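You operate a simulated robot arm through the tools that you are given. There is no shell and no other tool. Be economical: measure what you need, move in short steps, check, and stop when the job is done.

Carry out the task below with a simulated robot arm. There is one attempt and no reset: what you move stays moved.

TASK
Press the green tight button two times.

It is judged by the outcome, as a careful person would: the job done as asked, and still so three seconds after it is handed in. It fails if anything else is knocked over, pushed out of place, dropped, spilled or broken.

THE ROBOT
A 7-joint arm with a two-finger parallel gripper, fixed in place. Base frame: the origin is at the foot of the arm, x ahead of it, y to its left, z up. Lengths are in m, angles in rad, forces in N, time in s.
Its first joint turns from -1.152 to 1.152 rad. Payload 2.5 kg.
Tool frame: the origin (TCP) lies between the finger pads and is the grasp point; the fingertips stand 0.023 m ahead of it; z points along the fingers, y is the line along which they close. The gripper opens to 0.094 m. The fingers are 0.038 m wide and 0.01 m thick; the gripper's body (0.054 by 0.096 m) begins 0.039 m behind the TCP.
Orientation is that of the tool frame in the base frame, as [roll, pitch, yaw] about the fixed x, y, z axes, in that order (R = Rz(yaw) Ry(pitch) Rx(roll)). With the fingers straight down and closing along the base's y, the tool's x points along the base's -x, its y along +y and its z along -z.

THE INTERFACE
- The arm moves only by the tool play_rows. Its argument "plan" is one flat list of numbers, 6 for each row, row after row: the shift along the base's x, y, z in units of 200 mm (1.0 is 200 mm), then the turn, a rotation vector about the base's x, y, z in units of 60 degrees (1.0 is 60 degrees). In form: [tx, ty, tz, rx, ry, rz, tx, ty, tz, rx, ry, rz, ...]. A call has 1 to 20 rows; each row is the pose to reach, as a shift and turn from the pose commanded when the call began. "hand" is the finger opening in m, from 0 to 0.094, set as the call begins (left out, the last holds). A call with a number of a shift or a turn outside -1 to 1 is refused whole. A row lasts 0.2 s, in which the tool goes at most 0.05 m and 0.15 rad; a call with a longer step from one row to the next is refused whole, and so is a gripper value outside its range. A pose out of reach is approached as far as the arm can. The call stops where the force on the tool passes 40 N (or 10 N more than at its start, if that is more) or the arm is blocked; 0.2 s more then pass. The fingers move at their own pace (about 0.108 m/s each) and stop on an object; they squeeze with about 44 N. The grip force told is the motor's: it shows also when the fingers shut on nothing. Time passes only in rows, and 0.2 s behind the last, so rows that repeat a pose let the fingers close. It gives the time, the measured TCP pose, the force on the tool (base axes), the opening and the grip force at its end, in the units of the frame above (readings bear some noise), and new pictures: "pictures" is both (left out), scene, wrist or none.
- Cameras (640 x 400 px; columns grow to the right, rows downward): "scene" is fixed at [0.1181, -0.3994, 0.5651]; the picture's right is [0.86, -0.51, 0.00], its down [-0.19, -0.32, -0.93] and it looks along [0.47, 0.80, -0.37] (base axes); focal length 314 px, centre (320, 200). "wrist" rides on the gripper at [-0.039, 0, -0.044] in the tool frame; the picture's right is [0.00, -1.00, 0.00], its down [0.97, 0.00, -0.24] and it looks along [0.24, 0.00, 0.97] (tool axes); focal length 218 px, centre (320, 200).
- pixel_to_xyz(camera, pixels): for up to 12 pixels [column, row] of the newest picture of that camera ("zoom" is the newest enlarged one), the place [x, y, z] in the base frame of the surface seen there, good to about 0.003 m. No time passes.
- zoom(camera, box): a new picture of the part [left, top, right, bottom] of that camera's present view, enlarged. No time passes.
- sign_off(): hands the job in; it is judged then, once.

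Work in short steps. Measure before you move; look again where a grasp or a placing could have gone wrong, and mend it. You have 60 turns and 120 pictures in all, the two below and enlarged ones among them. Open the gripper and draw the arm clear of the work before you hand the job in, unless the task says otherwise; then end with one line.

The tools are called after ">>>" by a JSON object that holds its "op" and its "data". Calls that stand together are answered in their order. play_rows: Moves the arm, as the interface text tells. Its arguments: {"type":"object","properties":{"plan":{"type":"array"},"hand":{"type":"number"},"pictures":{"type":"string","enum":["both","scene","wrist","none"]}},"required":["plan"]} The other tools are called the same way: pixel_to_xyz (camera, pixels) gives the place of the surface under pixels of a picture; zoom (camera, box) takes an enlarged picture of a part of a camera's view; sign_off () hands the job in.

At the start:

```text
time_s: 0.0
ee_pos: [0.3998, 0.1642, 0.3754]
orientation: [3.141, 0.0, 3.141]
wrist_force: [-0.5, -0.2, -0.1]
opening: 0.0939
grip_force: 0.0
```

scene: 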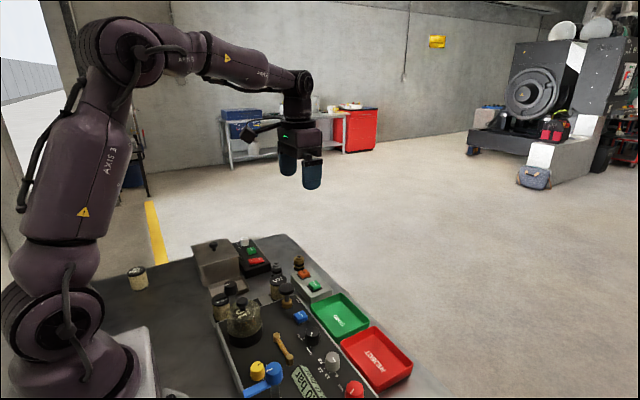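
wrist: 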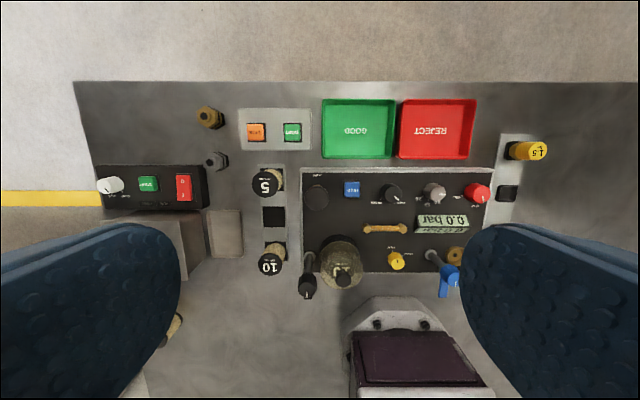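

The wrist picture shows two green buttons: (148,184) and (292,132). I zoom in on both to read their labels.

>>> {"op": "zoom", "data": {"camera": "wrist", "box": [230, 100, 320, 156]}}

>>> {"op": "zoom", "data": {"camera": "wrist", "box": [90, 155, 220, 236]}}

>>> {"op": "zoom", "data": {"camera": "scene", "box": [190, 230, 350, 330]}}

>>> {"op": "pixel_to_xyz", "data": {"camera": "wrist", "pixels": [[292, 132], [256, 132], [148, 184], [274, 118], [148, 200], [183, 188], [112, 185], [210, 117], [215, 160]]}}

```text
7.11 times, centred on (275, 128) of wrist
```

zoom: 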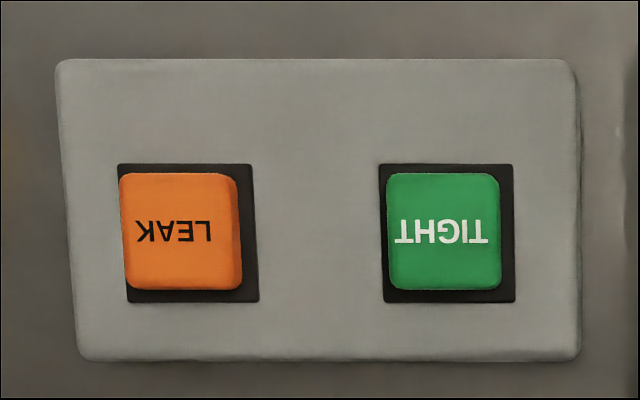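

```text
4.92 times, centred on (155, 196) of wrist
```

zoom: 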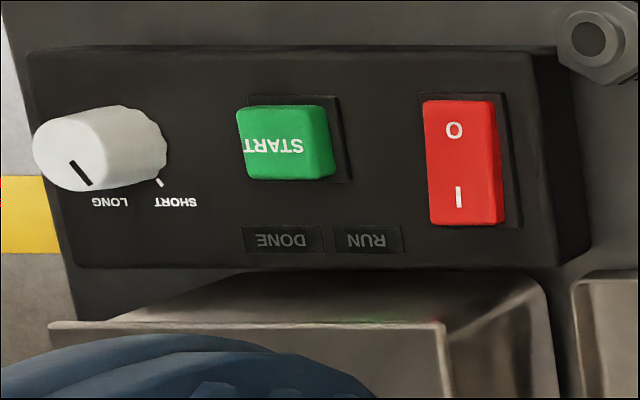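

```text
4.00 times, centred on (270, 280) of scene
```

zoom: 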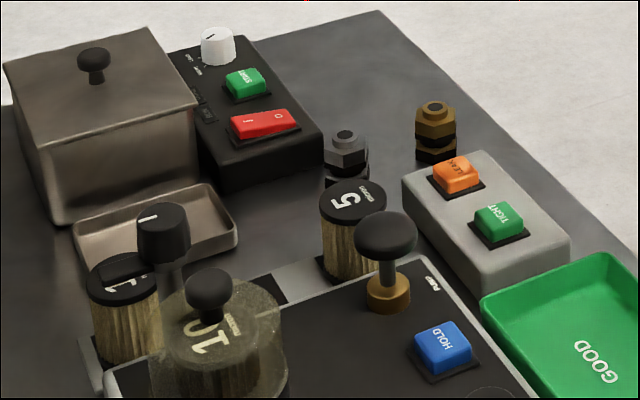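

```text
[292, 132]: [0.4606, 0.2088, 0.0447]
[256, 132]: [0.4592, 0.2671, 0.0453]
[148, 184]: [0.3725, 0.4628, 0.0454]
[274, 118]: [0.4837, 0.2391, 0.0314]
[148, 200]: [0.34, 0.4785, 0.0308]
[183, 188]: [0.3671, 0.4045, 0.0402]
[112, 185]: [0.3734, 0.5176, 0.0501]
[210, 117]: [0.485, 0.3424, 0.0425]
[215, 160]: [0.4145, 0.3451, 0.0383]
```

The target is the TIGHT button at wrist (292,132). I cross-check its height with the scene camera.

>>> {"op": "pixel_to_xyz", "data": {"camera": "scene", "pixels": [[314, 284], [304, 273], [325, 290], [299, 261], [340, 320], [323, 256], [286, 290], [277, 270]]}}

>>> {"op": "pixel_to_xyz", "data": {"camera": "wrist", "pixels": [[292, 132], [286, 125], [298, 139], [274, 145], [308, 132], [225, 100], [324, 100], [352, 188], [317, 194]]}}

```text
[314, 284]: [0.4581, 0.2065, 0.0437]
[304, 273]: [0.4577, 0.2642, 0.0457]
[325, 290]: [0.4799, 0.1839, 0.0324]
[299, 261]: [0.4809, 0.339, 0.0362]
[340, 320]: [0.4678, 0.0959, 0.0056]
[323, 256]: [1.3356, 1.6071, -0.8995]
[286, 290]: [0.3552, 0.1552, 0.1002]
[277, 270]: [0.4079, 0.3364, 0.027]
```

```text
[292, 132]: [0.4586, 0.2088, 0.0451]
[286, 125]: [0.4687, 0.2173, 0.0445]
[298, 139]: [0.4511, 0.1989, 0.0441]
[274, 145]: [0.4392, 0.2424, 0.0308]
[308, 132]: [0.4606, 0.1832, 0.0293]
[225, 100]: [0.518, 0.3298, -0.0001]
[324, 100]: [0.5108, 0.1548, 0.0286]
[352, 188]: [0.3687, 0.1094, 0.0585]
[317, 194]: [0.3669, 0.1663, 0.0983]
```

Both cameras put the TIGHT button at about (0.459, 0.208), top z 0.0445, with the box top at about 0.031. I close the fingers and go above it.

>>> {"op": "play_rows", "data": {"plan": [0.1, 0.07, -0.15, 0, 0, 0, 0.2, 0.15, -0.3, 0, 0, 0, 0.296, 0.219, -0.45, 0, 0, 0, 0.296, 0.219, -0.65, 0, 0, 0, 0.296, 0.219, -0.85, 0, 0, 0, 0.296, 0.219, -1.0, 0, 0, 0, 0.296, 0.219, -1.0, 0, 0, 0], "hand": 0}}

```text
time_s: 1.6
ee_pos: [0.4597, 0.2055, 0.1746]
orientation: [3.142, 0.0, 3.14]
wrist_force: [-0.2, 0.0, -0.8]
opening: 0.0
grip_force: 42.7
```

scene: 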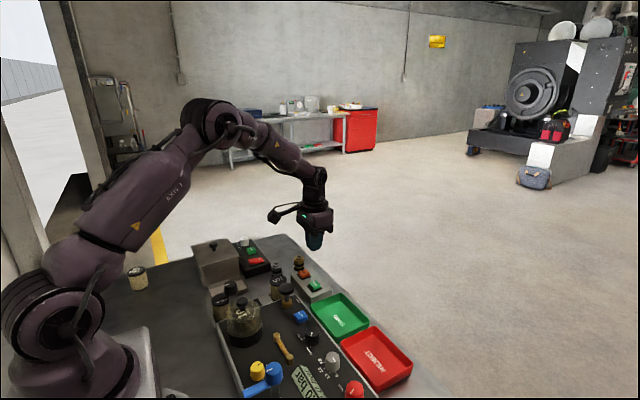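
wrist: 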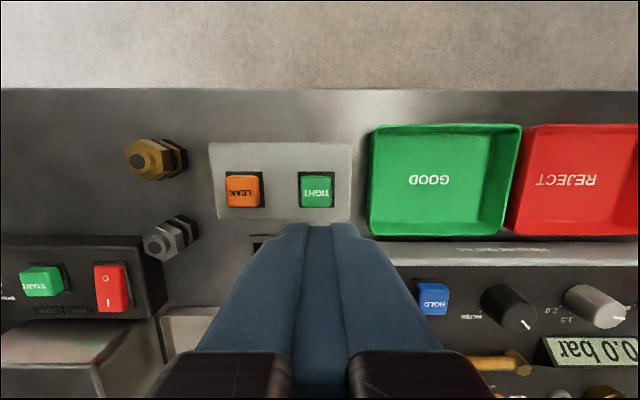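

The TIGHT button is at wrist (317,191) and its view is clear from here, so I measure it again.

>>> {"op": "pixel_to_xyz", "data": {"camera": "wrist", "pixels": [[317, 191], [304, 179], [329, 204], [317, 179], [317, 204], [342, 191], [317, 215]]}}

```text
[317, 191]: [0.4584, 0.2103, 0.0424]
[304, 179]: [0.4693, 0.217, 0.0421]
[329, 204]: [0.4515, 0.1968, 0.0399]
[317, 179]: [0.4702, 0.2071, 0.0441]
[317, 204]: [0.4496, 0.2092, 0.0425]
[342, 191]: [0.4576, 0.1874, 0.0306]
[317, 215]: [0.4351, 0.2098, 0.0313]
```

The centre is about (0.459, 0.208), top z about 0.043. I lower to 10 mm above it with a 2 mm shift in y.

>>> {"op": "play_rows", "data": {"plan": [0, 0.012, -0.2, 0, 0, 0, 0, 0.012, -0.38, 0, 0, 0, 0, 0.012, -0.493, 0, 0, 0, 0, 0.012, -0.493, 0, 0, 0]}}

>>> {"op": "zoom", "data": {"camera": "scene", "box": [260, 230, 380, 305]}}

```text
time_s: 2.6
ee_pos: [0.4592, 0.2094, 0.078]
orientation: [3.142, -0.001, 3.142]
wrist_force: [-0.6, -0.6, -0.7]
opening: 0.0
grip_force: 42.5
```

scene: 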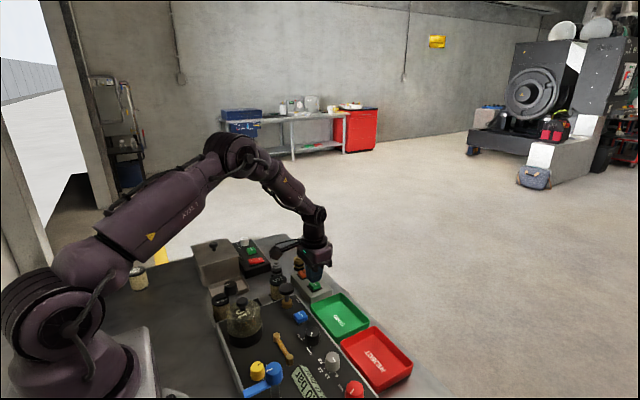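
wrist: 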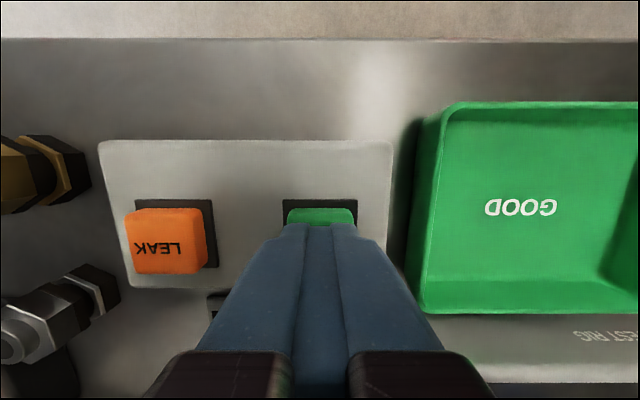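

```text
5.33 times, centred on (320, 268) of scene
```

zoom: 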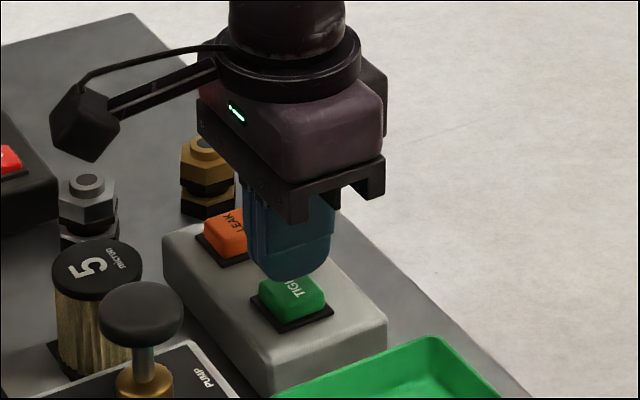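

The fingers are centred over the button, tips about 11 mm above it. I lower in small steps to find contact and the press.

>>> {"op": "play_rows", "data": {"plan": [0, 0, -0.03, 0, 0, 0, 0, 0, -0.05, 0, 0, 0, 0, 0, -0.06, 0, 0, 0, 0, 0, -0.07, 0, 0, 0], "pictures": "none"}}

>>> {"op": "zoom", "data": {"camera": "scene", "box": [260, 230, 380, 305]}}

```text
time_s: 3.6
ee_pos: [0.4586, 0.2099, 0.0641]
orientation: [-3.141, -0.001, 3.141]
wrist_force: [-0.5, -0.8, 0.8]
opening: 0.0
grip_force: 42.0
```

```text
5.33 times, centred on (320, 268) of scene
```

zoom: 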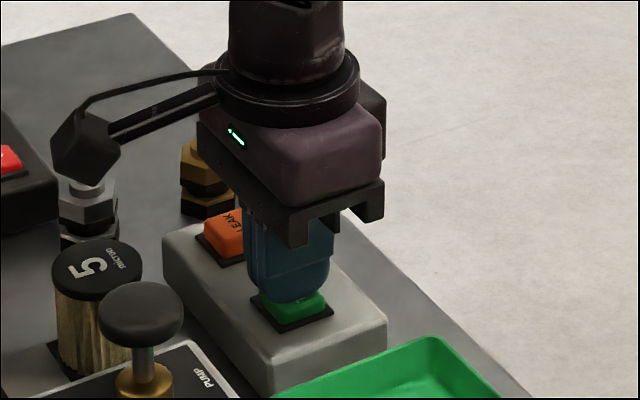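

Light contact at about TCP z 0.064. I press on in 1 mm steps.

>>> {"op": "play_rows", "data": {"plan": [0, 0, -0.005, 0, 0, 0, 0, 0, -0.01, 0, 0, 0], "pictures": "none"}}

```text
time_s: 4.2
ee_pos: [0.4589, 0.2089, 0.061]
orientation: [-3.141, 0.0, -3.141]
wrist_force: [0.0, 0.4, 2.8]
opening: 0.0
grip_force: 42.1
```

Force is rising (2.8 N) as the button sinks; I continue.

>>> {"op": "play_rows", "data": {"plan": [0, 0, -0.005, 0, 0, 0, 0, 0, -0.01, 0, 0, 0], "pictures": "none"}}

>>> {"op": "zoom", "data": {"camera": "wrist", "box": [80, 130, 400, 330]}}

```text
time_s: 4.8
ee_pos: [0.4591, 0.2098, 0.0605]
orientation: [3.141, 0.0, -3.141]
wrist_force: [-4.4, -2.8, 11.1]
opening: 0.0001
grip_force: 42.2
```

```text
2.00 times, centred on (240, 230) of wrist
```

zoom: 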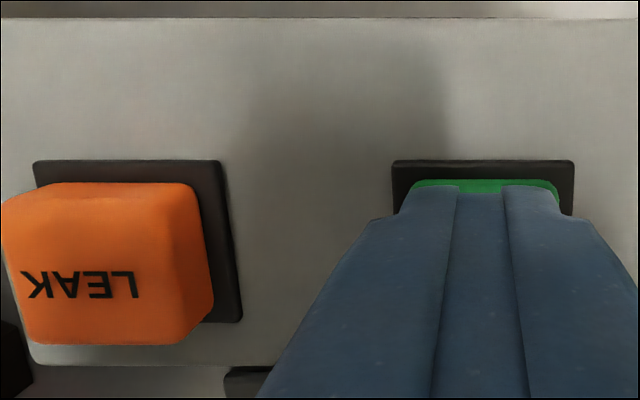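

The button has bottomed (z stopped at 0.0605, force jumped to 11 N): first press done. I release fully and look.

>>> {"op": "play_rows", "data": {"plan": [0, 0, 0.03, 0, 0, 0, 0, 0, 0.1, 0, 0, 0, 0, 0, 0.1, 0, 0, 0, 0, 0, 0.1, 0, 0, 0], "pictures": "none"}}

>>> {"op": "zoom", "data": {"camera": "scene", "box": [260, 230, 380, 305]}}

```text
time_s: 5.8
ee_pos: [0.4589, 0.2097, 0.0787]
orientation: [-3.139, 0.0, 3.142]
wrist_force: [0.9, -0.3, 0.0]
opening: 0.0
grip_force: 42.0
```

```text
5.33 times, centred on (320, 268) of scene
```

zoom: 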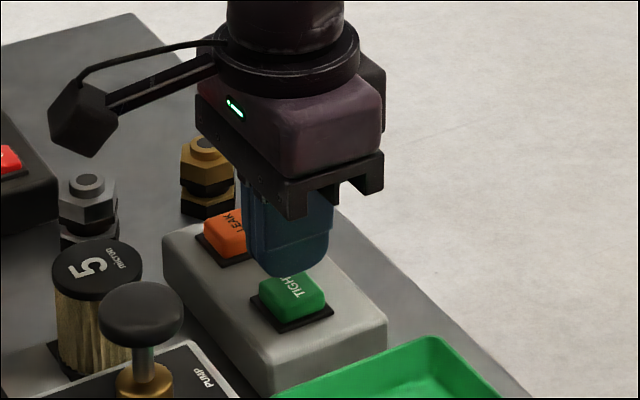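

The button has sprung back up. I repeat the same stroke for the second press.

>>> {"op": "play_rows", "data": {"plan": [0, 0, -0.04, 0, 0, 0, 0, 0, -0.07, 0, 0, 0, 0, 0, -0.08, 0, 0, 0, 0, 0, -0.09, 0, 0, 0, 0, 0, -0.1, 0, 0, 0, 0, 0, -0.1, 0, 0, 0], "pictures": "none"}}

```text
time_s: 7.2
ee_pos: [0.4588, 0.2107, 0.0606]
orientation: [3.141, 0.001, -3.139]
wrist_force: [-5.1, -0.6, 11.5]
opening: 0.0
grip_force: 42.8
```

The button bottomed again at the same depth and force (0.0606, 11.5 N): second press done. I withdraw straight up.

>>> {"op": "play_rows", "data": {"plan": [0, 0, 0.05, 0, 0, 0, 0, 0, 0.2, 0, 0, 0, 0, 0, 0.4, 0, 0, 0, 0, 0, 0.6, 0, 0, 0, 0, 0, 0.8, 0, 0, 0, 0, 0, 1.0, 0, 0, 0, 0, 0, 1.0, 0, 0, 0], "pictures": "none"}}

>>> {"op": "play_rows", "data": {"plan": [0, 0, 0.1, 0, 0, 0, 0, 0, 0.2, 0, 0, 0, 0, 0, 0.2, 0, 0, 0], "hand": 0.094}}

```text
time_s: 8.8
ee_pos: [0.4583, 0.2101, 0.2601]
orientation: [-3.139, -0.001, -3.141]
wrist_force: [0.6, -0.2, 0.5]
opening: 0.0002
grip_force: 42.1
```

```text
time_s: 9.6
ee_pos: [0.458, 0.2099, 0.2996]
orientation: [3.14, -0.001, -3.141]
wrist_force: [-0.5, 0.2, 0.8]
opening: 0.0938
grip_force: 0.0
```

scene: 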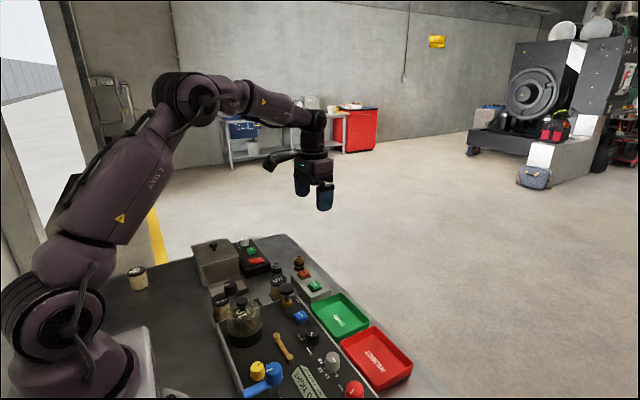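
wrist: 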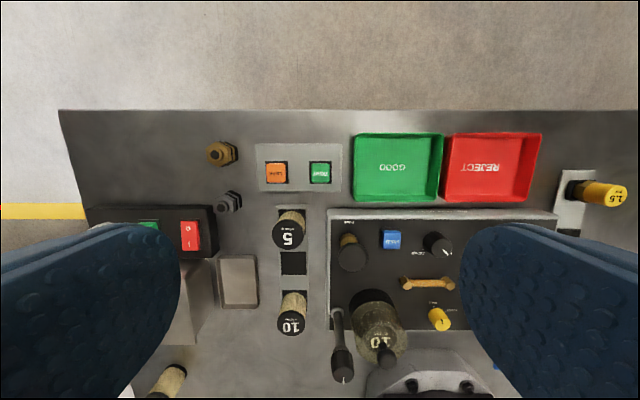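

The panel display at scene (312,380) has changed; I check what it reads.

>>> {"op": "zoom", "data": {"camera": "scene", "box": [220, 320, 348, 400]}}

```text
5.00 times, centred on (284, 360) of scene
```

zoom: 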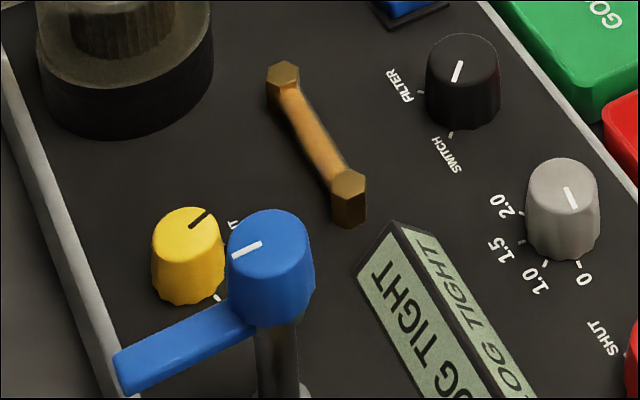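

The display reads "LOG TIGHT", so the presses registered. Nothing else has moved, and the arm is clear with the gripper open.

>>> {"op": "sign_off", "data": {}}

```text
The job is handed in.
```

I pressed the green TIGHT button twice. It bottomed out both times and sprang back up after the first press. Afterwards the panel display read "LOG TIGHT". I saw nothing else moved, and the arm is clear with the gripper open.
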